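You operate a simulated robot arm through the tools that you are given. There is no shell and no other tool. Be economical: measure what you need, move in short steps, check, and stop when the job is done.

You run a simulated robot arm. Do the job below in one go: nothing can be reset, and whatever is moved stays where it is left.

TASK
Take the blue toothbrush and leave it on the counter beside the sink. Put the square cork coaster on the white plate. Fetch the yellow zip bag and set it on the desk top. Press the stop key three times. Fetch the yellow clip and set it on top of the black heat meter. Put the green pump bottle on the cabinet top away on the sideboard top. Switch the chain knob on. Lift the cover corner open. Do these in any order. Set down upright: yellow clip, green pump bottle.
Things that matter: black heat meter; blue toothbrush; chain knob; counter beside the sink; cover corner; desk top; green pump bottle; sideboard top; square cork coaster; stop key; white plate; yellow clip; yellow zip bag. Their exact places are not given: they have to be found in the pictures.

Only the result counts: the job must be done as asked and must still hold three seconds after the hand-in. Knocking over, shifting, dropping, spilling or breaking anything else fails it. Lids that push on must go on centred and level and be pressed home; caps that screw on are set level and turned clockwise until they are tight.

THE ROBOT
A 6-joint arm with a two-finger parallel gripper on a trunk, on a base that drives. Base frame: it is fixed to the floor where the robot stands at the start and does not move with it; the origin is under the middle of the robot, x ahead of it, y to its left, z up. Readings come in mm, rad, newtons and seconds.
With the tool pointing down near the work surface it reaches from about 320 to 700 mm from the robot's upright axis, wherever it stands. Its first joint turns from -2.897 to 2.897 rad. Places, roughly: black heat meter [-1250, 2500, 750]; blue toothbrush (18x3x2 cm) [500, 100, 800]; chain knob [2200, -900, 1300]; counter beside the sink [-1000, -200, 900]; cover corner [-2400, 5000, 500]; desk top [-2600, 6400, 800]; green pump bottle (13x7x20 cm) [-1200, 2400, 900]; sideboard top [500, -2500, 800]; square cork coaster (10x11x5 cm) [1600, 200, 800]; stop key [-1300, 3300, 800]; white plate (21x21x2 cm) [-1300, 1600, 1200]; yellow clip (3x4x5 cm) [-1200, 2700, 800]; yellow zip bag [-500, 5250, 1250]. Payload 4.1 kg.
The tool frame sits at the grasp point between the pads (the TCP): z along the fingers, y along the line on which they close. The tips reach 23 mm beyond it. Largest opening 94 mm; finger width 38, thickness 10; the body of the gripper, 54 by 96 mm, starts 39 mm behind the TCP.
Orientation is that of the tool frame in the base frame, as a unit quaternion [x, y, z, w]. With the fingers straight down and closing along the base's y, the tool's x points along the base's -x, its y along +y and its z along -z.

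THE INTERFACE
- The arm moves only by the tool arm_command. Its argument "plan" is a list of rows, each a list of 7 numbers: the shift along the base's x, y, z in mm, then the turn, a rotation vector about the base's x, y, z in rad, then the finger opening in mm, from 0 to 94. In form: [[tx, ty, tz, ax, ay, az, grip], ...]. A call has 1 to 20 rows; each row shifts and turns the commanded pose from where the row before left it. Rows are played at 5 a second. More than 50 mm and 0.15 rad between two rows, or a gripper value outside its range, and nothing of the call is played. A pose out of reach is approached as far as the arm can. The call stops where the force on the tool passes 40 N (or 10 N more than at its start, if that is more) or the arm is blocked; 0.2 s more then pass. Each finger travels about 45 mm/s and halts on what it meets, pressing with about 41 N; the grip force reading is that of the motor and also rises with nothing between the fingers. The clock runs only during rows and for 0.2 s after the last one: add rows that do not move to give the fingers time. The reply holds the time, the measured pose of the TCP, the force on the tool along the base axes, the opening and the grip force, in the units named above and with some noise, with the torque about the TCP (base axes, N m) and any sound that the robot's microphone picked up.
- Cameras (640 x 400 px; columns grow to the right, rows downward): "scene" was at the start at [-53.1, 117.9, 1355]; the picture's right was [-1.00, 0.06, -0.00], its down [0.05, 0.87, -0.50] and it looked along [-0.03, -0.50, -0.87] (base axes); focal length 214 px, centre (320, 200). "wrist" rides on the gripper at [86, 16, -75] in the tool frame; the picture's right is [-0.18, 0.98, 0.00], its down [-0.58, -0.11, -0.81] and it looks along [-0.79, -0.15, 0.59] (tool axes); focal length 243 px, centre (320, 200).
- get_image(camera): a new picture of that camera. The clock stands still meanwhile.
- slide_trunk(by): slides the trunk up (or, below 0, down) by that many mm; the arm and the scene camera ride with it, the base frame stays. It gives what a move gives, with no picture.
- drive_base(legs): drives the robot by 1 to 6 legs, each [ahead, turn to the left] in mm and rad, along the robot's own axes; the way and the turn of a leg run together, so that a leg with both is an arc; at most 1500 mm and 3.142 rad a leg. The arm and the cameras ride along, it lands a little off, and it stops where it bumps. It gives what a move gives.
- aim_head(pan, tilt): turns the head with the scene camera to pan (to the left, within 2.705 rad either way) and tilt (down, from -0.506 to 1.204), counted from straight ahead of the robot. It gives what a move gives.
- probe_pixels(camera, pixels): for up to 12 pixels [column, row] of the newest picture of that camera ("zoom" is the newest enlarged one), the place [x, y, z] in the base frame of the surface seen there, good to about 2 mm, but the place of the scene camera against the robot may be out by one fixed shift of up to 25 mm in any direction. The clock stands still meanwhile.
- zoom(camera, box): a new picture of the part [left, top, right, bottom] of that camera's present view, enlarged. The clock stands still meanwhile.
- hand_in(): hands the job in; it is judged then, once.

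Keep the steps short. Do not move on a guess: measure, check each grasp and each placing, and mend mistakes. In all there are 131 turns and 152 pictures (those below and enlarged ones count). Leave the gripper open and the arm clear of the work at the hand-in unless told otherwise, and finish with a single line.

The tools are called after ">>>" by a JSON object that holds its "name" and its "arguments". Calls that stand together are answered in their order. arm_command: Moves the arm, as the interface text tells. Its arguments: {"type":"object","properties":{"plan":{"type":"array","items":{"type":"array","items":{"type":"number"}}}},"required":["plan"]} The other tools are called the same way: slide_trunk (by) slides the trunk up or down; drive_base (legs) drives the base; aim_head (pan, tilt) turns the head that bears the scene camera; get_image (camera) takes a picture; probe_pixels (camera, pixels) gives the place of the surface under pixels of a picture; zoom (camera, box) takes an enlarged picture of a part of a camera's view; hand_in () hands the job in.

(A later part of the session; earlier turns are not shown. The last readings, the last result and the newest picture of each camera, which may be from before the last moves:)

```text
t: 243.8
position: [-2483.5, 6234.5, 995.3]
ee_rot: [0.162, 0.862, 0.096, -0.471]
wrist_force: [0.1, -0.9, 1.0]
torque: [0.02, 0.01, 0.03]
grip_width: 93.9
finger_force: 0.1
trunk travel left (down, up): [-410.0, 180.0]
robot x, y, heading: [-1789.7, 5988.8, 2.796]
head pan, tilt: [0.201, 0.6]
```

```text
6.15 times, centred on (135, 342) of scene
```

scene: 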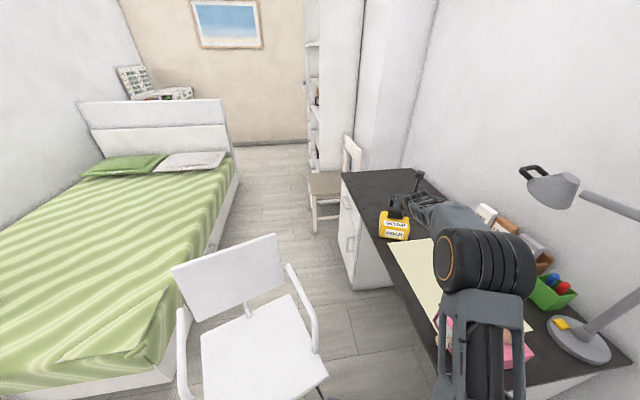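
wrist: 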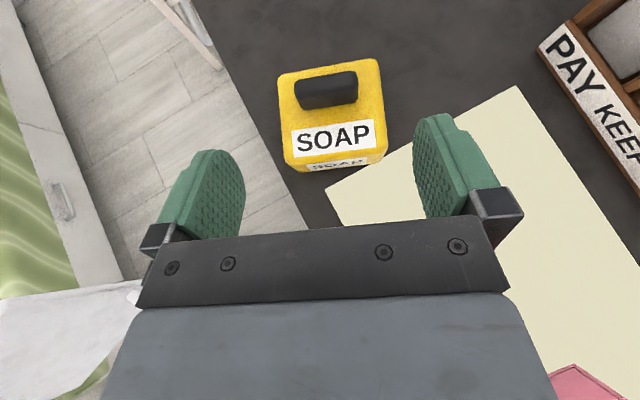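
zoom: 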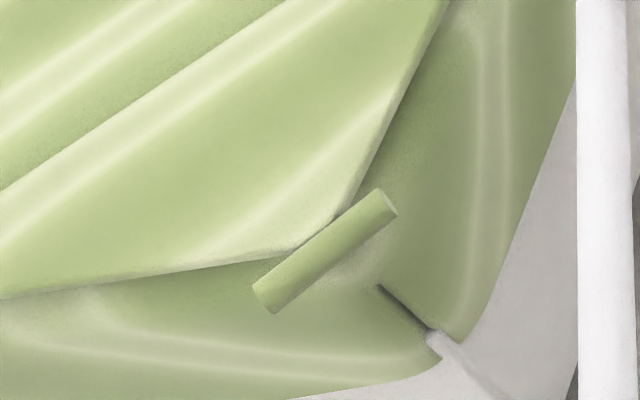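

The flap's tip has a small bar (about 60 mm long, along u≈(-0.73,0.69)) at roughly (-2336,5145,476), just outside the bed corner. The hinge is the diagonal about 207 mm further in. I'll grip the bar's ends from above (closing along the bar) and swing it through an arc. First I'll retract, straighten the tool down and turn it.

>>> {"name": "arm_command", "arguments": {"plan": [[42.5, -15, 0, -0.047, -0.135, 0, 94], [42.5, -15, 0, -0.047, -0.135, 0, 94], [42.5, -15, 0, -0.047, -0.135, 0, 94], [42.5, -15, 0, -0.047, -0.135, 0, 94], [42.5, -15, 0, -0.047, -0.135, 0, 94], [42.5, -15, 0, -0.047, -0.135, 0, 94], [42.5, -15, 0, -0.047, -0.135, 0, 94]]}}

>>> {"name": "drive_base", "arguments": {"legs": [[-300, 0], [0, 1.71], [950, 0]]}}

>>> {"name": "arm_command", "arguments": {"plan": [[0, 0, 0, 0, 0, -0.145, 94], [0, 0, 0, 0, 0, -0.145, 94], [0, 0, 0, 0, 0, -0.145, 94], [0, 0, 0, 0, 0, -0.145, 94], [0, 0, 0, 0, 0, -0.145, 94], [0, 0, 0, 0, 0, -0.145, 94], [0, 0, 0, 0, 0, -0.145, 94], [0, 0, 0, 0, 0, -0.145, 94], [0, 0, 0, 0, 0, -0.145, 94], [0, 0, 0, 0, 0, -0.145, 94], [0, 0, 0, 0, 0, -0.145, 94], [0, 0, 0, 0, 0, -0.145, 94], [0, 0, 0, 0, 0, -0.145, 94], [0, 0, 0, 0, 0, -0.145, 94], [0, 0, 0, 0, 0, -0.145, 94], [0, 0, 0, 0, 0, -0.145, 94]]}}

>>> {"name": "get_image", "arguments": {"camera": "scene"}}

```text
t: 245.4
position: [-2190.3, 6101.0, 993.9]
ee_rot: [0.175, 0.984, 0.026, 0.006]
wrist_force: [0.1, -0.5, -0.1]
torque: [0.0, 0.03, -0.01]
grip_width: 94.2
finger_force: 0.1
out of reach, approached as far as the arm can: row 4, 5, 6, 7
trunk travel left (down, up): [-410.0, 180.0]
robot x, y, heading: [-1786.1, 5982.1, 2.802]
head pan, tilt: [0.201, 0.6]
```

```text
t: 256.1
position: [-1758.5, 4527.7, 993.0]
ee_rot: [-0.629, 0.777, 0.019, -0.017]
wrist_force: [0.7, -0.4, -0.1]
torque: [-0.01, -0.02, 0.02]
grip_width: 93.9
finger_force: 0.0
trunk travel left (down, up): [-410.0, 180.0]
robot x, y, heading: [-1702.9, 4946.0, -1.764]
head pan, tilt: [0.201, 0.6]
```

```text
t: 259.5
position: [-1757.7, 4528.4, 993.7]
ee_rot: [0.462, 0.887, 0.024, 0.011]
wrist_force: [0.5, 0.4, 0.3]
torque: [0.0, -0.02, 0.03]
grip_width: 93.8
finger_force: 0.0
trunk travel left (down, up): [-410.0, 180.0]
robot x, y, heading: [-1699.3, 4945.5, -1.77]
head pan, tilt: [0.201, 0.6]
```

```text
58 pictures are left
```

scene: 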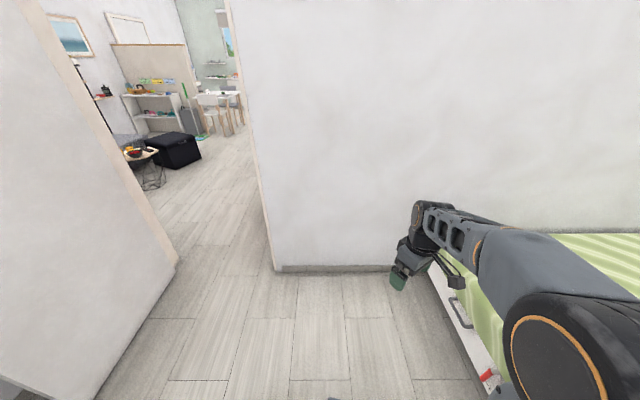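

Now I'll face the bed, move closer, lower the trunk and look.

>>> {"name": "drive_base", "arguments": {"legs": [[0, -1.37], [240, 0]]}}

>>> {"name": "slide_trunk", "arguments": {"by": -300}}

>>> {"name": "get_image", "arguments": {"camera": "wrist"}}

>>> {"name": "get_image", "arguments": {"camera": "scene"}}

```text
t: 264.7
position: [-2360.0, 4912.0, 992.7]
ee_rot: [0.917, 0.399, 0.011, 0.023]
wrist_force: [-0.4, -0.5, -0.3]
torque: [-0.01, 0.0, -0.01]
grip_width: 94.1
finger_force: 0.0
trunk travel left (down, up): [-410.0, 180.0]
robot x, y, heading: [-1939.5, 4940.6, -3.128]
head pan, tilt: [0.201, 0.6]
```

```text
t: 267.7
position: [-2359.5, 4913.3, 692.6]
ee_rot: [0.917, 0.398, 0.011, 0.023]
wrist_force: [0.0, -0.2, 0.5]
torque: [-0.02, -0.01, 0.01]
grip_width: 94.0
finger_force: 0.1
trunk travel left (down, up): [-110.0, 480.0]
robot x, y, heading: [-1942.6, 4942.9, -3.137]
head pan, tilt: [0.201, 0.6]
```

```text
57 pictures are left
```

wrist: 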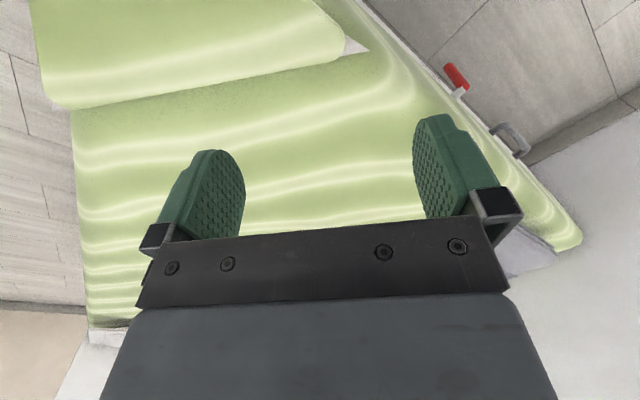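

```text
56 pictures are left
```

scene: 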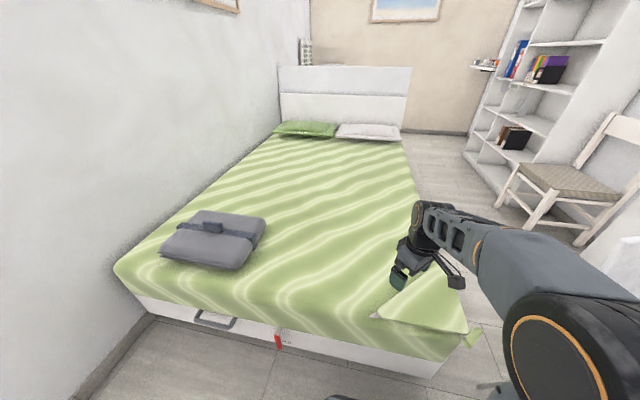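

The tool yaw is right. The flap bar is at scene (470,335). I'll move outside the corner to view it with the wrist camera, and correct the small tilt.

>>> {"name": "arm_command", "arguments": {"plan": [[11.3, 41.4, 0, 0.0167, 0.0192, 0, 94], [11.3, 41.4, 0, 0.0167, 0.0192, 0, 94], [11.3, 41.4, -10, 0, 0, 0, 94], [11.3, 41.4, -10, 0, 0, 0, 94], [11.3, 41.4, -10, 0, 0, 0, 94], [11.3, 41.4, -10, 0, 0, 0, 94], [11.3, 41.4, -10, 0, 0, 0, 94]]}}

>>> {"name": "get_image", "arguments": {"camera": "wrist"}}

```text
t: 269.3
position: [-2280.9, 5204.5, 644.0]
ee_rot: [0.917, 0.398, 0.0, 0.0]
wrist_force: [-0.4, 0.1, 0.2]
torque: [0.01, -0.03, 0.02]
grip_width: 94.2
finger_force: 0.0
trunk travel left (down, up): [-110.0, 480.0]
robot x, y, heading: [-1943.6, 4944.1, -3.132]
head pan, tilt: [0.201, 0.6]
```

```text
55 pictures are left
```

wrist: 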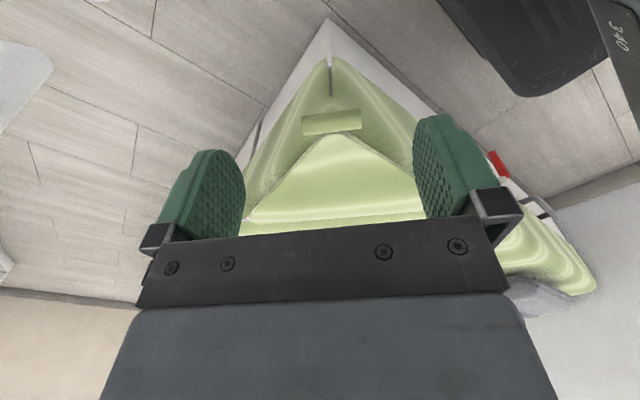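

The bar is visible at (331,122). I'll zoom and probe the bar, the flap and the corner.

>>> {"name": "zoom", "arguments": {"camera": "wrist", "box": [260, 60, 410, 220]}}

>>> {"name": "probe_pixels", "arguments": {"camera": "wrist", "pixels": [[306, 125], [358, 120], [331, 122], [331, 116], [332, 134], [332, 138], [331, 90], [331, 104], [260, 210], [405, 200], [330, 180], [380, 110]]}}

```text
2.50 times, centred on (335, 140) of wrist
```

zoom: 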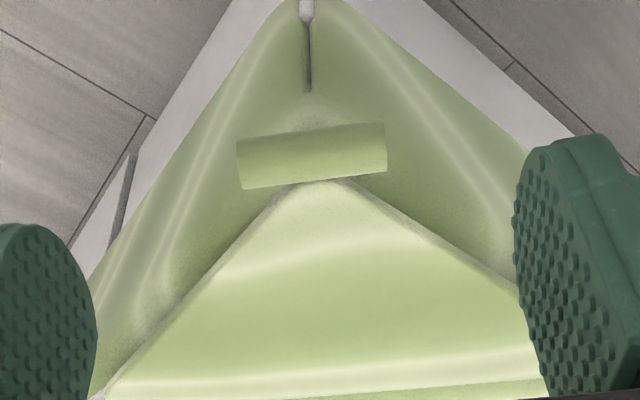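

```text
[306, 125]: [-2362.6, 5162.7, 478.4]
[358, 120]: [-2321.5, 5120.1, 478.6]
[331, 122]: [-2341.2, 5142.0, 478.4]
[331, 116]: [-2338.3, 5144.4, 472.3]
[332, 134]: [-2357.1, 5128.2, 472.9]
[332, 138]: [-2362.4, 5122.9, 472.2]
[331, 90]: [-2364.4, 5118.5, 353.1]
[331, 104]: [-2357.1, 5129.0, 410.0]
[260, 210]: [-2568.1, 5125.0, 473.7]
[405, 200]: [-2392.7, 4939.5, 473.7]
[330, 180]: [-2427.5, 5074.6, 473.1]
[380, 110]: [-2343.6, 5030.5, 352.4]
```

The bar's centre is (-2342,5141), top 479, and its direction fits the tool yaw to within 0.05 rad. I'll move over it and descend with the fingers straddling its ends.

>>> {"name": "arm_command", "arguments": {"plan": [[-20, -20, -15, 0, 0, -0.05, 94], [-20, -20, -15, 0, 0, 0, 94], [-18, -20.5, -15, 0, 0, 0, 94], [0, 0, -40, 0, 0, 0, 94], [0, 0, -30, 0, 0, 0, 94], [0, 0, 0, 0, 0, 0, 94]]}}

>>> {"name": "get_image", "arguments": {"camera": "wrist"}}

```text
t: 270.7
position: [-2338.6, 5142.1, 526.9]
ee_rot: [0.927, 0.375, 0.0, 0.0]
wrist_force: [-1.2, -0.5, 0.7]
torque: [0.01, 0.01, -0.01]
grip_width: 93.9
finger_force: 0.0
trunk travel left (down, up): [-110.0, 480.0]
robot x, y, heading: [-1939.9, 4943.9, -3.135]
head pan, tilt: [0.201, 0.6]
```

```text
53 pictures are left
```

wrist: 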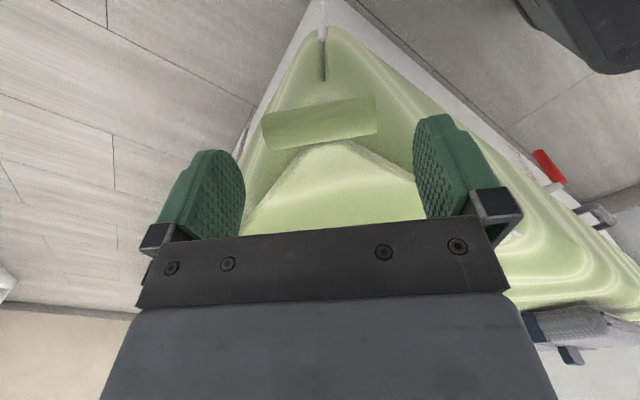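

Aligned. Descend 50 mm and close.

>>> {"name": "arm_command", "arguments": {"plan": [[-2, 0, -25, 0, 0, 0, 94], [0, 0, -25, 0, 0, 0, 94], [0, 0, 0, 0, 0, 0, 70], [0, 0, 0, 0, 0, 0, 50], [0, 0, 0, 0, 0, 0, 40], [0, 0, 0, 0, 0, 0, 40], [0, 0, 0, 0, 0, 0, 40]]}}

>>> {"name": "get_image", "arguments": {"camera": "wrist"}}

```text
t: 272.3
position: [-2341.7, 5142.7, 478.2]
ee_rot: [0.927, 0.376, -0.001, -0.002]
wrist_force: [-10.7, 8.8, 19.2]
torque: [0.5, 0.85, -0.23]
grip_width: 92.8
finger_force: 45.0
trunk travel left (down, up): [-110.0, 480.0]
robot x, y, heading: [-1935.7, 4947.4, -3.132]
head pan, tilt: [0.201, 0.6]
```

```text
52 pictures are left
```

wrist: 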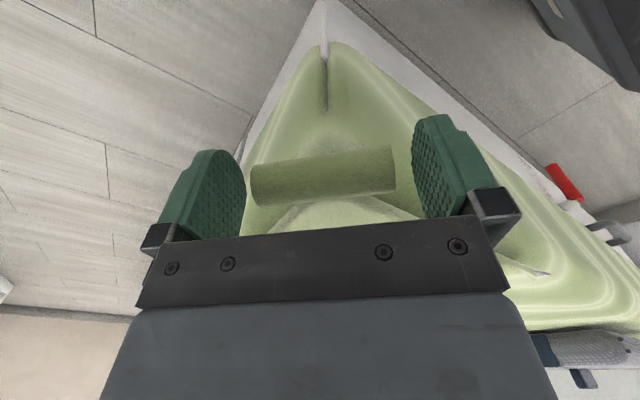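

The fingers met something at 92.8 mm with 19 N upward: the +u finger is touching the cover's edge. I'll reopen, lift, and shift outward along n and slightly up.

>>> {"name": "arm_command", "arguments": {"plan": [[0, 0, 0, 0, 0, 0, 94], [0, 0, 15, 0, 0, 0, 94], [0, 0, 15, 0, 0, 0, 94], [0, 0, 0, 0, 0, 0, 94]]}}

>>> {"name": "get_image", "arguments": {"camera": "wrist"}}

>>> {"name": "zoom", "arguments": {"camera": "wrist", "box": [180, 90, 480, 240]}}

```text
t: 273.3
position: [-2341.4, 5142.1, 506.7]
ee_rot: [0.927, 0.375, 0.0, 0.0]
wrist_force: [-19.0, 14.0, -1.7]
torque: [0.15, 0.06, -0.04]
grip_width: 94.1
finger_force: 0.1
trunk travel left (down, up): [-110.0, 480.0]
robot x, y, heading: [-1942.0, 4942.5, -3.132]
head pan, tilt: [0.201, 0.6]
```

```text
51 pictures are left
```

wrist: 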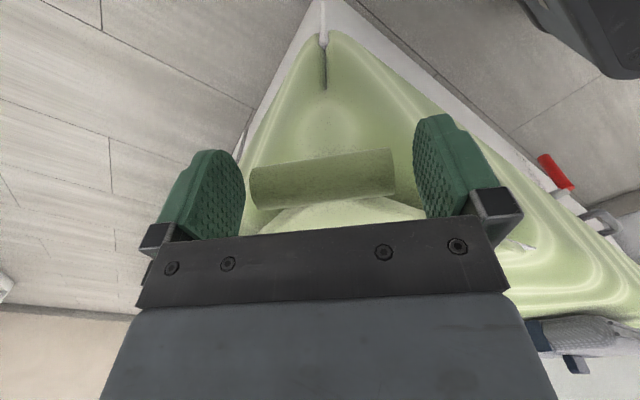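

```text
2.13 times, centred on (330, 165) of wrist
```

zoom: 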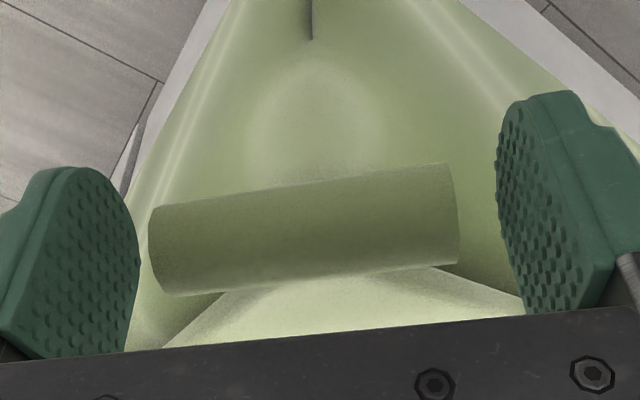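

The bar seems to have come up with the gripper, and a side force remains. I'll probe its current position.

>>> {"name": "probe_pixels", "arguments": {"camera": "wrist", "pixels": [[260, 185], [320, 180], [385, 170], [320, 165], [320, 195], [300, 220], [335, 120], [395, 150], [250, 160], [420, 190]]}}

>>> {"name": "get_image", "arguments": {"camera": "scene"}}

```text
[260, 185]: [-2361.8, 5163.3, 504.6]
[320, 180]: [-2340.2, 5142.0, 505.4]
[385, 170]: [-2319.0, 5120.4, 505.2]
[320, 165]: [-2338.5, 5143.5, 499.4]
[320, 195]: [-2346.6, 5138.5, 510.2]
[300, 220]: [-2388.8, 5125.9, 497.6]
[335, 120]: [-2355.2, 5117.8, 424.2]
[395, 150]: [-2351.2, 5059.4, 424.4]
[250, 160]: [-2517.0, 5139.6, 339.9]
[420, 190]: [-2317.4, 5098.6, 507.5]
```

```text
49 pictures are left
```

scene: 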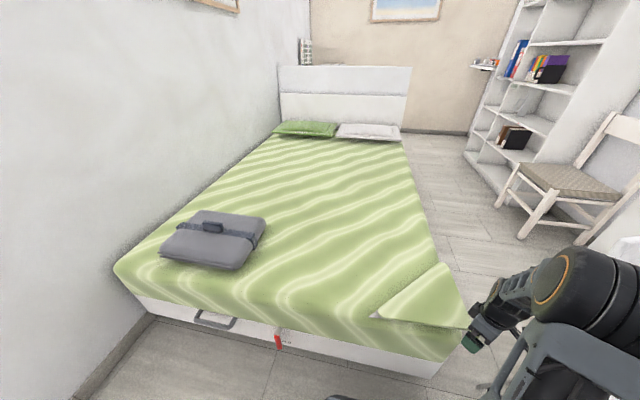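

The flap is moving with the gripper: the fingers bear on the wider flap edges (~93 mm), lifting it. I'll squeeze there and follow the arc around the hinge (radius 200), the first 30° now, then check.

>>> {"name": "arm_command", "arguments": {"plan": [[0, 0, 0, 0, 0, 0, 60], [0, 0, 0, 0, 0, 0, 60], [-5.4, -5.7, 34, 0, 0, 0, 60], [-9.3, -9.9, 32, 0, 0, 0, 60], [-13, -13.8, 29, 0, 0, 0, 60], [0, 0, 0, 0, 0, 0, 60]]}}

>>> {"name": "get_image", "arguments": {"camera": "wrist"}}

>>> {"name": "zoom", "arguments": {"camera": "scene", "box": [360, 220, 560, 380]}}

```text
t: 274.8
position: [-2367.8, 5114.1, 603.8]
ee_rot: [0.927, 0.375, -0.001, -0.004]
wrist_force: [-1.9, 10.4, 5.5]
torque: [-1.52, -1.43, -0.02]
grip_width: 93.1
finger_force: 45.1
trunk travel left (down, up): [-110.0, 480.0]
robot x, y, heading: [-1939.5, 4943.3, -3.137]
head pan, tilt: [0.201, 0.6]
stopped in row 6: the force on the tool passed its limit (the readings are from after the stop); the commanded pose is now the measured one
```

```text
48 pictures are left
```

wrist: 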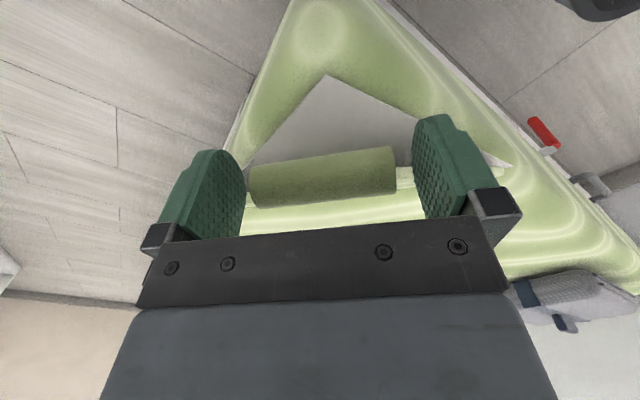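

```text
2.50 times, centred on (460, 300) of scene
```

zoom: 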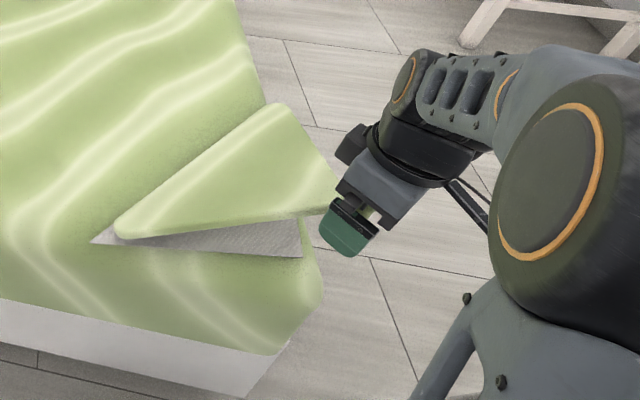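

The flap is open about 38°. I'll continue along the arc.

>>> {"name": "arm_command", "arguments": {"plan": [[-10, -10.5, 11, 0, 0, 0, 60], [-9.5, -10, 12.5, 0, 0, 0, 60], [-9.5, -10.1, 11, 0, 0, 0, 60], [-9.5, -10.1, 10, 0, 0, 0, 60], [-10.7, -11.3, 8.4, 0, 0, 0, 60], [-10.7, -11.3, 7.4, 0, 0, 0, 60], [0, 0, 0, 0, 0, 0, 60]]}}

>>> {"name": "get_image", "arguments": {"camera": "wrist"}}

```text
t: 275.3
position: [-2380.7, 5101.1, 624.8]
ee_rot: [0.927, 0.374, -0.002, -0.007]
wrist_force: [7.5, 7.1, 14.8]
torque: [-1.53, -0.41, 0.26]
grip_width: 93.1
finger_force: 44.9
trunk travel left (down, up): [-110.0, 480.0]
robot x, y, heading: [-1939.7, 4945.1, -3.142]
head pan, tilt: [0.201, 0.6]
stopped in row 2: the force on the tool passed its limit (the readings are from after the stop); the commanded pose is now the measured one
```

```text
46 pictures are left
```

wrist: 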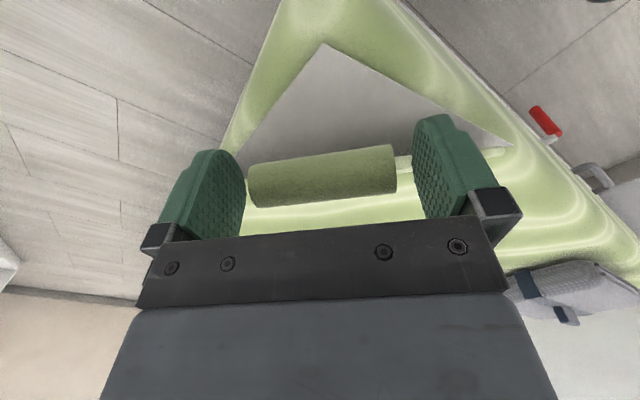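

My correction pulled the radius inward; the fit gives r≈204. I'll follow the exact tangent in smaller steps.

>>> {"name": "arm_command", "arguments": {"plan": [[-11.1, -11.7, 14.2, 0, 0, 0, 60], [-11.9, -12.6, 12.5, 0, 0, 0, 60], [-12.7, -13.4, 10.6, 0, 0, 0, 60], [-13.5, -14.2, 8.6, 0, 0, 0, 60], [0, 0, 0, 0, 0, 0, 60]]}}

>>> {"name": "get_image", "arguments": {"camera": "wrist"}}

```text
t: 276.6
position: [-2432.0, 5049.7, 673.3]
ee_rot: [0.928, 0.373, -0.005, -0.008]
wrist_force: [4.6, 3.6, 13.0]
torque: [-1.19, -1.14, 0.53]
grip_width: 93.4
finger_force: 44.5
trunk travel left (down, up): [-110.0, 480.0]
robot x, y, heading: [-1939.6, 4943.2, -3.141]
head pan, tilt: [0.201, 0.6]
stopped in row 5: the force on the tool passed its limit (the readings are from after the stop); the commanded pose is now the measured one
```

```text
45 pictures are left
```

wrist: 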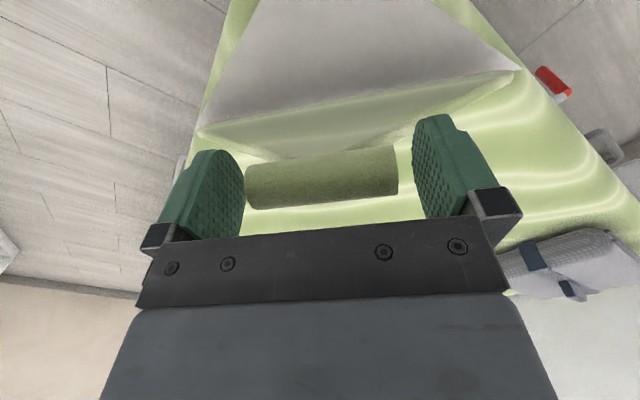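

The flap is at about 70°. Continuing past vertical.

>>> {"name": "arm_command", "arguments": {"plan": [[-13.9, -14.8, 6.5, 0, 0, 0, 60], [-14.4, -15.2, 4.4, 0, 0, 0, 60], [-14.6, -15.4, 2.2, 0, 0, 0, 60], [-14.7, -15.6, -0.1, 0, 0, 0, 60]]}}

>>> {"name": "arm_command", "arguments": {"plan": [[-14.6, -15.4, -2.3, 0, 0, 0, 60], [-14.4, -15.2, -4.5, 0, 0, 0, 60], [-14, -14.8, -6.5, 0, 0, 0, 60]]}}

>>> {"name": "get_image", "arguments": {"camera": "wrist"}}

>>> {"name": "get_image", "arguments": {"camera": "scene"}}

```text
t: 277.5
position: [-2480.6, 5000.6, 690.4]
ee_rot: [0.928, 0.373, -0.009, -0.011]
wrist_force: [-0.5, 4.5, 10.0]
torque: [-0.85, -1.07, 0.17]
grip_width: 92.7
finger_force: 45.0
trunk travel left (down, up): [-110.0, 480.0]
robot x, y, heading: [-1938.6, 4945.7, 3.139]
head pan, tilt: [0.201, 0.6]
stopped in row 4: the force on the tool passed its limit (the readings are from after the stop); the commanded pose is now the measured one
```

```text
t: 278.2
position: [-2510.5, 4971.1, 686.5]
ee_rot: [0.928, 0.373, -0.014, -0.014]
wrist_force: [4.6, -1.5, 15.4]
torque: [0.05, -0.73, -0.13]
grip_width: 93.3
finger_force: 45.1
trunk travel left (down, up): [-110.0, 480.0]
robot x, y, heading: [-1941.6, 4947.4, 3.141]
head pan, tilt: [0.201, 0.6]
stopped in row 3: the force on the tool passed its limit (the readings are from after the stop); the commanded pose is now the measured one
```

```text
44 pictures are left
```

wrist: 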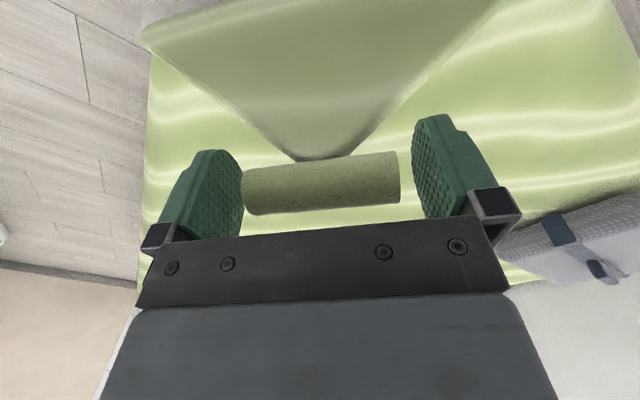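

```text
43 pictures are left
```

scene: 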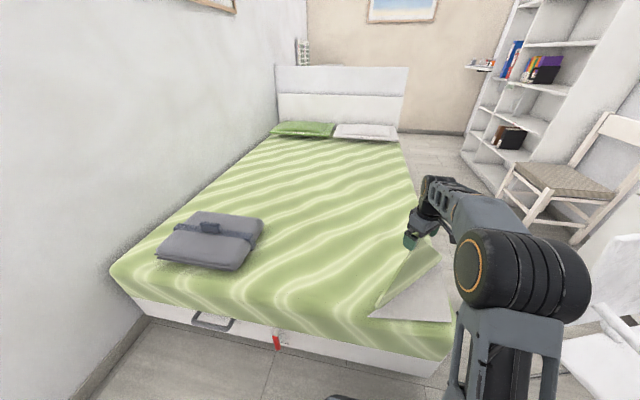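

The flap is past vertical (~101°). A few more steps to about 125°, then I'll open.

>>> {"name": "arm_command", "arguments": {"plan": [[-14, -14.8, -6.5, 0, 0, 0, 60], [-13.5, -14.2, -8.5, 0, 0, 0, 60], [-12.7, -13.4, -10.5, 0, 0, 0, 60]]}}

>>> {"name": "arm_command", "arguments": {"plan": [[-12, -12.6, -12, 0, 0, 0, 60], [-11, -11.7, -14, 0, 0, 0, 60]]}}

>>> {"name": "arm_command", "arguments": {"plan": [[0, 0, 0, 0, 0, 0, 94], [0, 0, 0, 0, 0, 0, 94], [0, 0, 0, 0, 0, 0, 94], [0, 0, 0, 0, 0, 0, 94]]}}

>>> {"name": "get_image", "arguments": {"camera": "wrist"}}

```text
t: 278.8
position: [-2536.2, 4945.8, 679.7]
ee_rot: [0.927, 0.373, -0.02, -0.018]
wrist_force: [5.0, -4.0, 11.9]
torque: [0.66, -0.26, -0.44]
grip_width: 92.8
finger_force: 44.8
trunk travel left (down, up): [-110.0, 480.0]
robot x, y, heading: [-1939.9, 4944.9, 3.148]
head pan, tilt: [0.201, 0.6]
stopped in row 2: the force on the tool passed its limit (the readings are from after the stop); the commanded pose is now the measured one
```

```text
t: 279.2
position: [-2552.2, 4930.6, 670.3]
ee_rot: [0.927, 0.374, -0.027, -0.018]
wrist_force: [4.3, -3.2, 9.3]
torque: [0.84, -0.07, -0.53]
grip_width: 92.8
finger_force: 44.7
trunk travel left (down, up): [-110.0, 480.0]
robot x, y, heading: [-1936.5, 4943.4, -3.145]
head pan, tilt: [0.201, 0.6]
stopped in row 2: the force on the tool passed its limit (the readings are from after the stop); the commanded pose is now the measured one
```

```text
t: 280.2
position: [-2552.0, 4929.3, 669.3]
ee_rot: [0.927, 0.374, -0.025, -0.019]
wrist_force: [5.6, -6.3, -4.4]
torque: [0.1, 0.15, 0.03]
grip_width: 94.0
finger_force: 0.2
trunk travel left (down, up): [-110.0, 480.0]
robot x, y, heading: [-1938.2, 4941.9, 3.143]
head pan, tilt: [0.201, 0.6]
```

```text
42 pictures are left
```

wrist: 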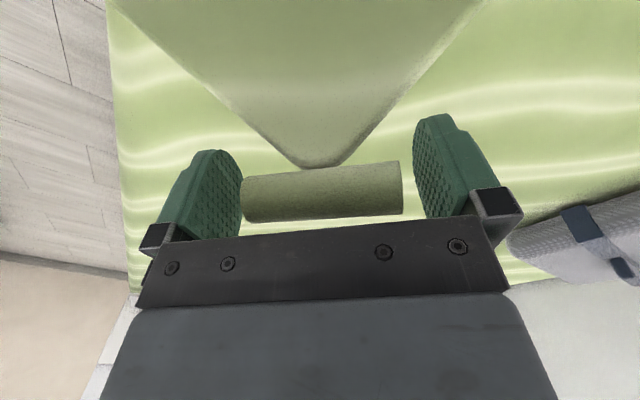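

Open, with the flap at about 118°. I'll ease sideways 1.5 mm with the residual force and rise straight up slowly.

>>> {"name": "arm_command", "arguments": {"plan": [[1, -1, 0, 0, 0, 0, 94], [0, 0, 10, 0, 0, 0, 94], [0, 0, 15, 0, 0, 0, 94], [0, 0, 20, 0, 0, 0, 94], [0, 0, 30, 0, 0, 0, 94], [0, 0, 40, 0, 0, 0, 94], [0, 0, 40, 0, 0, 0, 94]]}}

>>> {"name": "get_image", "arguments": {"camera": "wrist"}}

>>> {"name": "get_image", "arguments": {"camera": "scene"}}

```text
t: 281.8
position: [-2548.3, 4930.7, 825.9]
ee_rot: [0.927, 0.374, -0.025, -0.019]
wrist_force: [0.6, 0.3, 0.0]
torque: [0.01, 0.0, 0.02]
grip_width: 93.9
finger_force: 0.0
trunk travel left (down, up): [-110.0, 480.0]
robot x, y, heading: [-1939.2, 4940.6, 3.137]
head pan, tilt: [0.201, 0.6]
```

```text
41 pictures are left
```

wrist: 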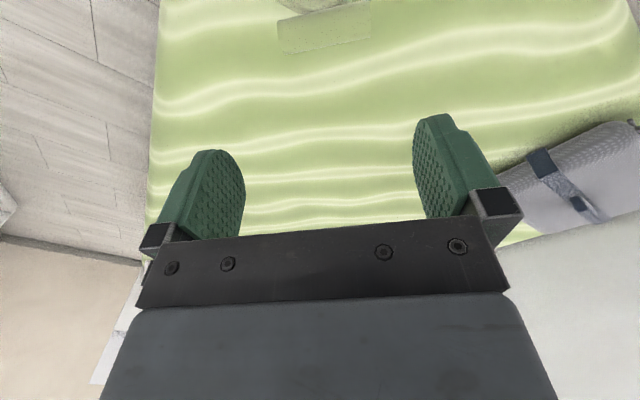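

```text
40 pictures are left
```

scene: 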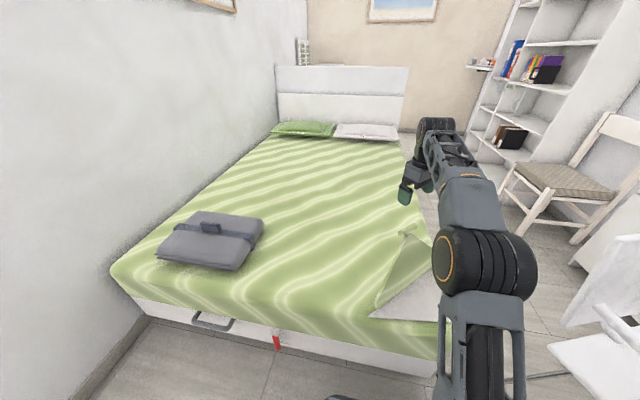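

The flap stays open at about 115°. Next is the green bottle: I'll tuck the arm, square the tool, raise the trunk and drive back out through the doorway.

>>> {"name": "arm_command", "arguments": {"plan": [[40, 0, 10, -0.0165, -0.0606, 0, 94], [40, 2, 10, 0, 0, -0.11, 94], [40, 2, 10, 0, 0, -0.11, 94], [40, 2, 10, 0, 0, -0.11, 94], [20, 2, 0, 0, 0, -0.11, 94], [0, 0, 0, 0, 0, -0.11, 94], [0, 0, 0, 0, 0, -0.11, 94], [0, 0, 0, 0, 0, -0.11, 94]]}}

>>> {"name": "slide_trunk", "arguments": {"by": 290}}

>>> {"name": "drive_base", "arguments": {"legs": [[-900, 0], [0, 1.835], [840, 0]]}}

>>> {"name": "aim_head", "arguments": {"pan": 0.0, "tilt": 0.5}}

>>> {"name": "get_image", "arguments": {"camera": "scene"}}

```text
t: 283.6
position: [-2370.7, 4937.5, 863.4]
ee_rot: [1.0, -0.003, 0.0, -0.002]
wrist_force: [0.1, 0.0, 0.2]
torque: [-0.01, 0.02, 0.01]
grip_width: 93.9
finger_force: 0.2
trunk travel left (down, up): [-110.0, 480.0]
robot x, y, heading: [-1940.2, 4944.3, 3.135]
head pan, tilt: [0.201, 0.6]
```

```text
t: 286.6
position: [-2370.6, 4938.0, 1153.6]
ee_rot: [1.0, -0.002, -0.002, -0.001]
wrist_force: [0.5, 0.1, -0.8]
torque: [-0.04, 0.0, 0.02]
grip_width: 94.1
finger_force: 0.1
trunk travel left (down, up): [-400.0, 190.0]
robot x, y, heading: [-1940.0, 4942.7, 3.143]
head pan, tilt: [0.201, 0.6]
```

```text
t: 299.9
position: [-682.6, 3718.5, 1153.7]
ee_rot: [0.606, 0.795, -0.002, 0.001]
wrist_force: [0.3, 0.4, -0.5]
torque: [0.02, 0.0, 0.01]
grip_width: 93.9
finger_force: 0.2
trunk travel left (down, up): [-400.0, 190.0]
robot x, y, heading: [-798.2, 4134.1, -1.305]
head pan, tilt: [0.201, 0.6]
```

```text
t: 300.6
position: [-682.4, 3718.6, 1154.9]
ee_rot: [0.606, 0.795, -0.001, 0.001]
wrist_force: [0.7, 0.3, 0.3]
torque: [-0.03, 0.01, 0.01]
grip_width: 93.8
finger_force: 0.1
trunk travel left (down, up): [-400.0, 190.0]
robot x, y, heading: [-804.5, 4129.5, -1.304]
head pan, tilt: [0.0, 0.499]
```

```text
39 pictures are left
```

scene: 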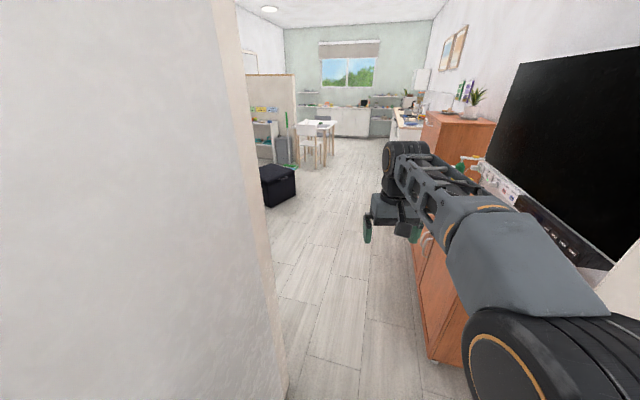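

Straight on through the doorway, then down to the bottle.

>>> {"name": "drive_base", "arguments": {"legs": [[1060, 0], [0, -0.266], [680, 0], [0, -1.57], [130, 0]]}}

>>> {"name": "get_image", "arguments": {"camera": "wrist"}}

>>> {"name": "get_image", "arguments": {"camera": "scene"}}

```text
t: 314.9
position: [-1124.1, 2427.1, 1154.5]
ee_rot: [1.0, -0.002, -0.001, -0.001]
wrist_force: [0.2, -0.6, -1.0]
torque: [-0.01, -0.02, -0.01]
grip_width: 94.1
finger_force: 0.1
trunk travel left (down, up): [-400.0, 190.0]
robot x, y, heading: [-694.1, 2430.0, 3.139]
head pan, tilt: [0.0, 0.499]
```

```text
38 pictures are left
```

wrist: 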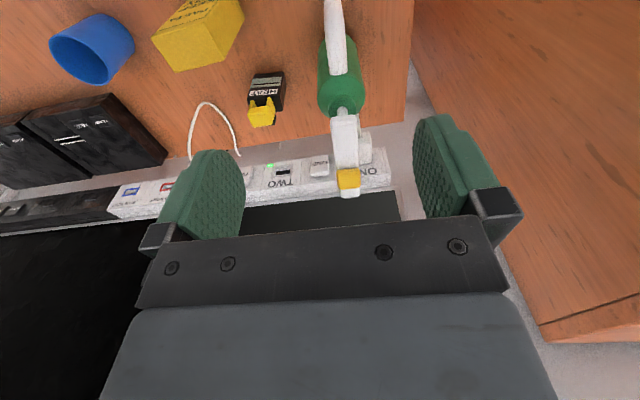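

```text
37 pictures are left
```

scene: 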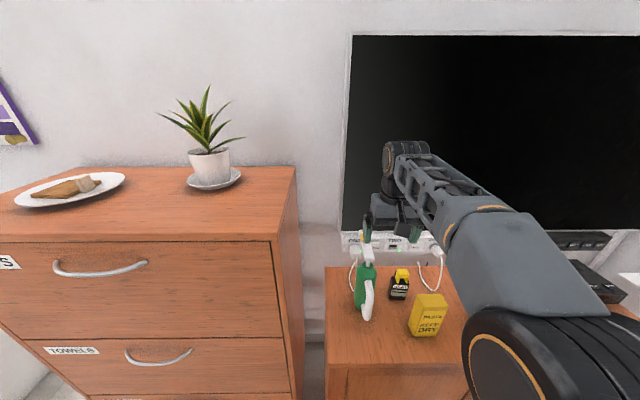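

Clip still stands on the meter. I'll zoom on the bottle in the wrist view and probe it.

>>> {"name": "zoom", "arguments": {"camera": "wrist", "box": [290, 0, 420, 210]}}

>>> {"name": "probe_pixels", "arguments": {"camera": "wrist", "pixels": [[348, 190], [342, 178], [356, 178], [348, 172], [335, 130], [355, 130], [345, 155], [345, 110], [322, 85], [362, 85], [336, 40], [345, 145]]}}

```text
1.90 times, centred on (355, 105) of wrist
```

zoom: 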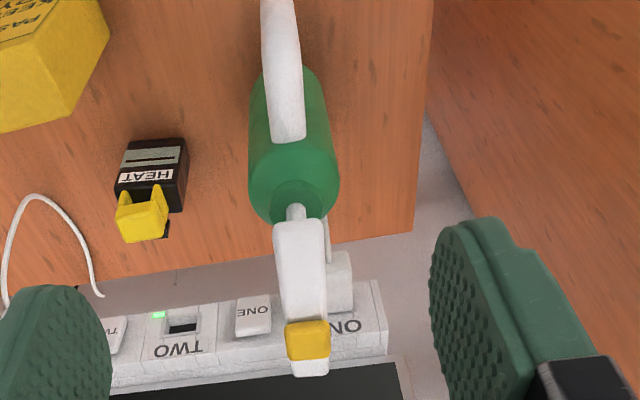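

```text
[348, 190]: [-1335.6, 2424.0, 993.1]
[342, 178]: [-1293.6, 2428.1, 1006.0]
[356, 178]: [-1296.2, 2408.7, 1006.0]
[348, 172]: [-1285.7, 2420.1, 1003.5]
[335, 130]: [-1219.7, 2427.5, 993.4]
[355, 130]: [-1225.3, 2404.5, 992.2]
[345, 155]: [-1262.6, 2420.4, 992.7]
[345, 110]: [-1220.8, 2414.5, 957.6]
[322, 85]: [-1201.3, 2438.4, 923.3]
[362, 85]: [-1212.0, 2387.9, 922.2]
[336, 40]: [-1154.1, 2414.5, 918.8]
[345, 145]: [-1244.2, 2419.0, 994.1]
```

The spout block above the neck is 25 mm wide (y 2404–2430), z about 965–993. I'll grip it with the tool down at (-1231,2416,980).

>>> {"name": "arm_command", "arguments": {"plan": [[-36, -4, 0, 0, 0, 0, 60], [-36, -4, 0, 0, 0, 0, 60], [-35, -3, 0, 0, 0, 0, 60], [0, 0, -45, 0, 0, 0, 60], [0, 0, -45, 0, 0, 0, 60], [0, 0, -30, 0, 0, 0, 60], [0, 0, 0, 0, 0, 0, 60]]}}

>>> {"name": "get_image", "arguments": {"camera": "wrist"}}

```text
t: 316.5
position: [-1233.0, 2416.1, 1034.7]
ee_rot: [1.0, -0.003, -0.001, -0.001]
wrist_force: [0.4, -0.9, 0.2]
torque: [0.01, 0.06, -0.01]
grip_width: 60.0
finger_force: 0.0
trunk travel left (down, up): [-400.0, 190.0]
robot x, y, heading: [-696.5, 2432.1, 3.137]
head pan, tilt: [0.0, 0.499]
```

```text
35 pictures are left
```

wrist: 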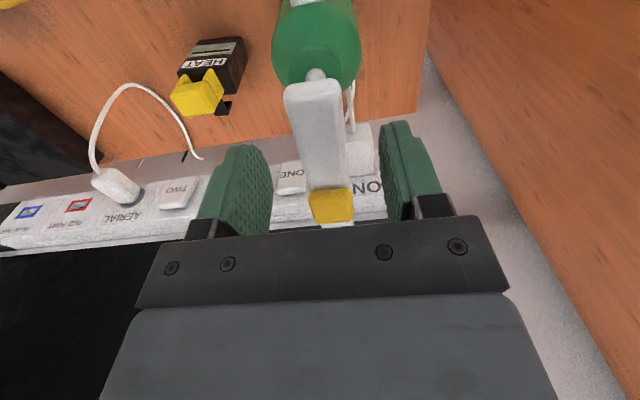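

>>> {"name": "probe_pixels", "arguments": {"camera": "wrist", "pixels": [[316, 76], [312, 92], [310, 86], [300, 120], [338, 118], [318, 140], [332, 195], [316, 55]]}}

```text
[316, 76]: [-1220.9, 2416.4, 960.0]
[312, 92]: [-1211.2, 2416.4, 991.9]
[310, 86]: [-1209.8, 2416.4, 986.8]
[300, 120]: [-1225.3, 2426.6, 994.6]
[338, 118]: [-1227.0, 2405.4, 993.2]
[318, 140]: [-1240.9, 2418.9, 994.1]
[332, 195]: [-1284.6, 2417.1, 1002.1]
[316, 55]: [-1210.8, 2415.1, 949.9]
```

Aligned. Lower to 980 and close, then lift 40 mm to check.

>>> {"name": "arm_command", "arguments": {"plan": [[0, 0, -30, 0, 0, 0, 60], [0, 0, -25, 0, 0, 0, 60], [0, 0, 0, 0, 0, 0, 30], [0, 0, 0, 0, 0, 0, 10], [0, 0, 0, 0, 0, 0, 10], [0, 0, 0, 0, 0, 0, 10]]}}

>>> {"name": "arm_command", "arguments": {"plan": [[0, 0, 10, 0, 0, 0, 10], [0, 0, 15, 0, 0, 0, 10], [0, 0, 15, 0, 0, 0, 10], [0, 0, 0, 0, 0, 0, 10]]}}

>>> {"name": "get_image", "arguments": {"camera": "scene"}}

```text
t: 317.9
position: [-1232.6, 2418.2, 979.5]
ee_rot: [1.0, -0.002, 0.0, -0.001]
wrist_force: [-0.3, -0.7, -0.6]
torque: [0.0, -0.04, 0.02]
grip_width: 31.0
finger_force: 41.4
trunk travel left (down, up): [-400.0, 190.0]
robot x, y, heading: [-691.5, 2427.9, 3.136]
head pan, tilt: [0.0, 0.499]
```

```text
t: 318.9
position: [-1232.6, 2418.4, 1019.6]
ee_rot: [1.0, -0.002, -0.001, -0.001]
wrist_force: [0.3, 0.0, -3.8]
torque: [-0.03, 0.04, 0.02]
grip_width: 31.3
finger_force: 41.6
trunk travel left (down, up): [-400.0, 190.0]
robot x, y, heading: [-690.3, 2430.7, 3.138]
head pan, tilt: [0.0, 0.499]
```

```text
34 pictures are left
```

scene: 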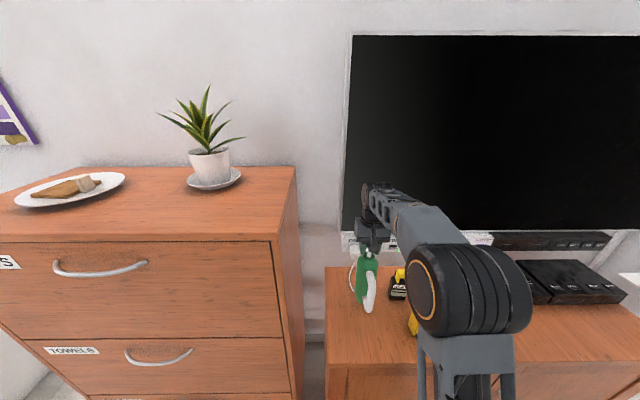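

The bottle is held (weight felt 3.8 N). I'll lift higher, retract, and drive back past the table toward the sideboard.

>>> {"name": "arm_command", "arguments": {"plan": [[0, 0, 45, 0, 0, 0, 10], [0, 0, 45, 0, 0, 0, 10], [20, 0, 40, 0, 0, 0, 10], [45, 0, 0, 0, 0, 0, 10], [45, 0, 0, 0, 0, 0, 10], [0, 0, 0, 0, 0, 0, 10]]}}

>>> {"name": "drive_base", "arguments": {"legs": [[-240, 0], [0, 1.57], [1500, 0], [1400, 0]]}}

>>> {"name": "aim_head", "arguments": {"pan": 0.2, "tilt": 0.5}}

>>> {"name": "get_image", "arguments": {"camera": "scene"}}

```text
t: 320.3
position: [-1122.5, 2419.9, 1149.8]
ee_rot: [1.0, -0.002, 0.0, -0.001]
wrist_force: [0.4, 0.4, -4.0]
torque: [-0.01, 0.06, 0.03]
grip_width: 31.3
finger_force: 40.3
trunk travel left (down, up): [-400.0, 190.0]
robot x, y, heading: [-693.9, 2431.2, 3.139]
head pan, tilt: [0.0, 0.499]
```

```text
t: 339.3
position: [-467.1, -861.7, 1151.0]
ee_rot: [0.707, 0.707, -0.001, 0.0]
wrist_force: [-0.2, 0.0, -3.0]
torque: [-0.03, 0.02, -0.01]
grip_width: 31.0
finger_force: 41.0
trunk travel left (down, up): [-400.0, 190.0]
robot x, y, heading: [-480.8, -435.0, -1.565]
head pan, tilt: [0.0, 0.499]
```

```text
t: 340.0
position: [-467.7, -861.8, 1149.4]
ee_rot: [0.708, 0.706, -0.001, 0.0]
wrist_force: [-0.5, -1.0, -3.4]
torque: [-0.01, 0.02, -0.04]
grip_width: 30.9
finger_force: 41.0
trunk travel left (down, up): [-400.0, 190.0]
robot x, y, heading: [-482.0, -436.1, -1.57]
head pan, tilt: [0.201, 0.499]
```

```text
33 pictures are left
```

scene: 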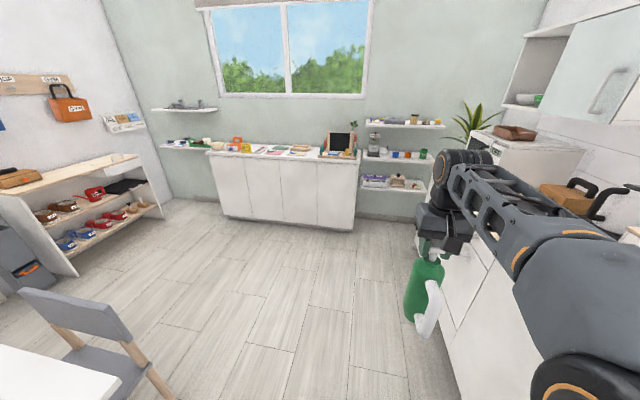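

Sideboard ahead. I'll zoom on its top and probe for free spots.

>>> {"name": "zoom", "arguments": {"camera": "scene", "box": [195, 120, 375, 235]}}

>>> {"name": "probe_pixels", "arguments": {"camera": "scene", "pixels": [[208, 152], [358, 162], [222, 143], [250, 155], [290, 158], [315, 158], [350, 228], [225, 215], [285, 150], [330, 160]]}}

```text
3.48 times, centred on (285, 178) of scene
```

zoom: 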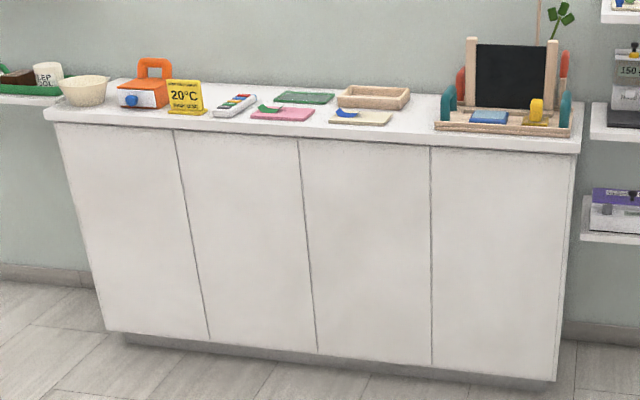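

```text
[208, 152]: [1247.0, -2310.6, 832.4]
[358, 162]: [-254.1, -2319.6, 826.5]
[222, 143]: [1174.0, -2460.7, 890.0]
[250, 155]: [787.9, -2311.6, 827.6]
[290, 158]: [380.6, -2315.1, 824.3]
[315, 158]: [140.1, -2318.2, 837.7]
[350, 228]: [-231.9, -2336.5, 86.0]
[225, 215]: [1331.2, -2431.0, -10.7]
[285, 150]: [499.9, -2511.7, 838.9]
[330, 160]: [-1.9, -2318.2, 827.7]
```

Between the tray/yellow card and the blackboard there is a gap near px (311,153). I'll drive nearer for a precise look.

>>> {"name": "drive_base", "arguments": {"legs": [[700, 0], [0, 0.71], [900, 0], [0, -0.71]]}}

>>> {"name": "slide_trunk", "arguments": {"by": 150}}

>>> {"name": "aim_head", "arguments": {"pan": 0.0, "tilt": 0.75}}

>>> {"name": "get_image", "arguments": {"camera": "scene"}}

```text
t: 352.0
position: [134.1, -2233.8, 1149.1]
ee_rot: [0.701, 0.713, -0.001, 0.0]
wrist_force: [-0.3, 0.2, -2.9]
torque: [-0.03, -0.01, 0.0]
grip_width: 31.2
finger_force: 40.4
trunk travel left (down, up): [-400.0, 190.0]
robot x, y, heading: [116.5, -1806.4, -1.552]
head pan, tilt: [0.201, 0.499]
```

```text
t: 353.8
position: [134.6, -2233.5, 1299.8]
ee_rot: [0.701, 0.713, 0.0, -0.001]
wrist_force: [0.1, -0.8, -3.2]
torque: [-0.03, 0.0, 0.01]
grip_width: 31.0
finger_force: 41.0
trunk travel left (down, up): [-550.0, 40.0]
robot x, y, heading: [113.8, -1803.9, -1.548]
head pan, tilt: [0.201, 0.499]
```

```text
t: 354.5
position: [134.3, -2235.0, 1298.2]
ee_rot: [0.701, 0.713, 0.0, 0.0]
wrist_force: [0.2, -0.7, -3.4]
torque: [-0.07, -0.03, -0.02]
grip_width: 30.8
finger_force: 40.6
trunk travel left (down, up): [-550.0, 40.0]
robot x, y, heading: [112.1, -1802.1, -1.55]
head pan, tilt: [0.0, 0.75]
```

```text
31 pictures are left
```

scene: 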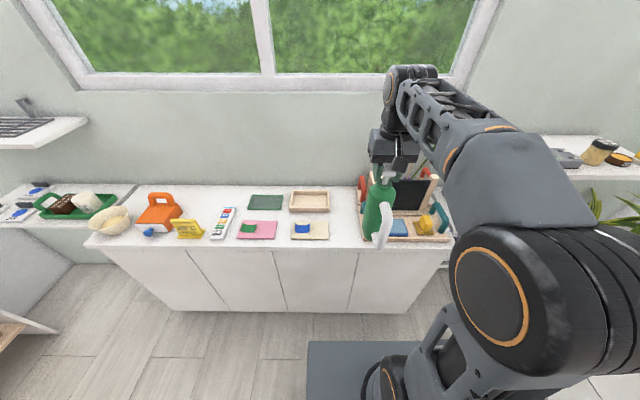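

>>> {"name": "zoom", "arguments": {"camera": "scene", "box": [240, 170, 460, 270]}}

>>> {"name": "probe_pixels", "arguments": {"camera": "scene", "pixels": [[342, 195], [342, 215], [342, 238], [330, 210], [328, 238], [330, 222], [362, 182], [366, 236], [295, 246], [345, 246], [390, 228], [290, 193]]}}

```text
2.91 times, centred on (350, 220) of scene
```

zoom: 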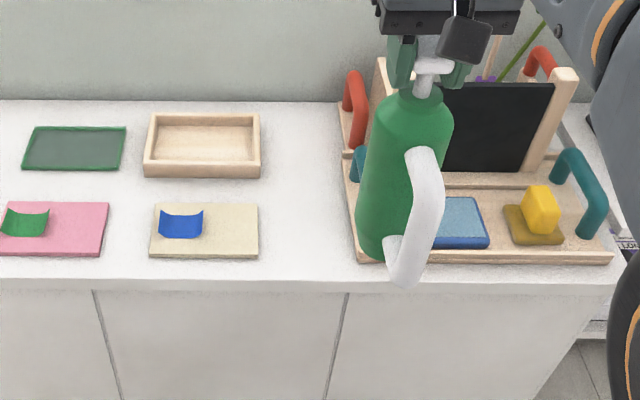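

```text
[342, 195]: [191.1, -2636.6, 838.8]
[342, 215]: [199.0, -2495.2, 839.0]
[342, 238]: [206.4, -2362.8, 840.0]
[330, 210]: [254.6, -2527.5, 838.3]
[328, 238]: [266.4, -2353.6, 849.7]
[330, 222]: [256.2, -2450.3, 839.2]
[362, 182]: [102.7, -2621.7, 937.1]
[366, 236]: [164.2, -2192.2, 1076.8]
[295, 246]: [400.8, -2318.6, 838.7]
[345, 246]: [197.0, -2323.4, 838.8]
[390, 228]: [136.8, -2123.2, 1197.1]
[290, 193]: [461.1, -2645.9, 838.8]
```

The gap is about x 112–255 at mid-depth (scene values), 140 mm wide; the sideboard top is z≈850. The target for the bottle axis is about (180,-2480). I'll drive 180 mm closer and check with the wrist camera.

>>> {"name": "drive_base", "arguments": {"legs": [[180, 0]]}}

>>> {"name": "arm_command", "arguments": {"plan": [[14, -15, 0, 0, 0, 0, 10], [14, -17, 0, 0, 0, 0, 10], [14, -17, 0, 0, 0, 0, 10], [0, 0, -45, 0, 0, 0, 10], [0, 0, -45, 0, 0, 0, 10], [0, 0, -30, 0, 0, 0, 10], [0, 0, 0, 0, 0, 0, 10]]}}

>>> {"name": "get_image", "arguments": {"camera": "wrist"}}

>>> {"name": "get_image", "arguments": {"camera": "scene"}}

```text
t: 356.0
position: [137.4, -2416.8, 1298.1]
ee_rot: [0.702, 0.712, -0.001, -0.001]
wrist_force: [0.6, -0.7, -4.6]
torque: [-0.02, 0.02, 0.0]
grip_width: 31.1
finger_force: 40.8
trunk travel left (down, up): [-550.0, 40.0]
robot x, y, heading: [115.4, -1990.2, -1.551]
head pan, tilt: [0.0, 0.75]
```

```text
t: 357.6
position: [179.9, -2465.5, 1178.7]
ee_rot: [0.702, 0.712, -0.001, 0.0]
wrist_force: [0.3, -0.9, -4.0]
torque: [-0.02, 0.01, -0.01]
grip_width: 31.2
finger_force: 40.7
trunk travel left (down, up): [-550.0, 40.0]
robot x, y, heading: [117.1, -1989.7, -1.554]
head pan, tilt: [0.0, 0.75]
```

```text
29 pictures are left
```

wrist: 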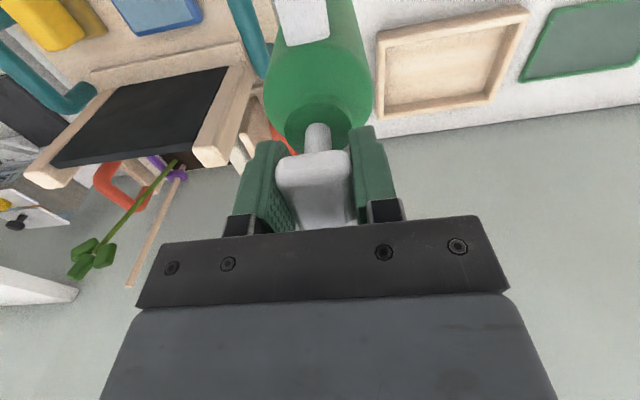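

```text
28 pictures are left
```

scene: 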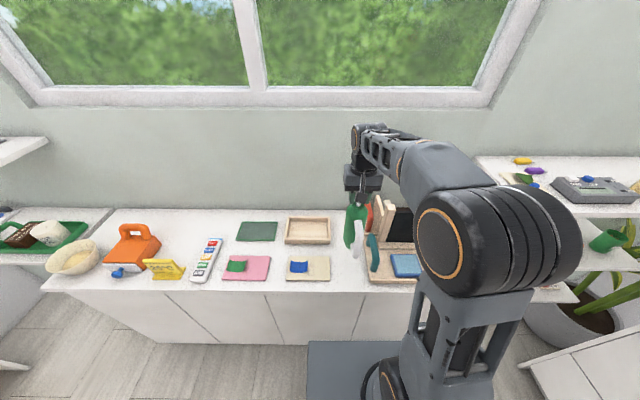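

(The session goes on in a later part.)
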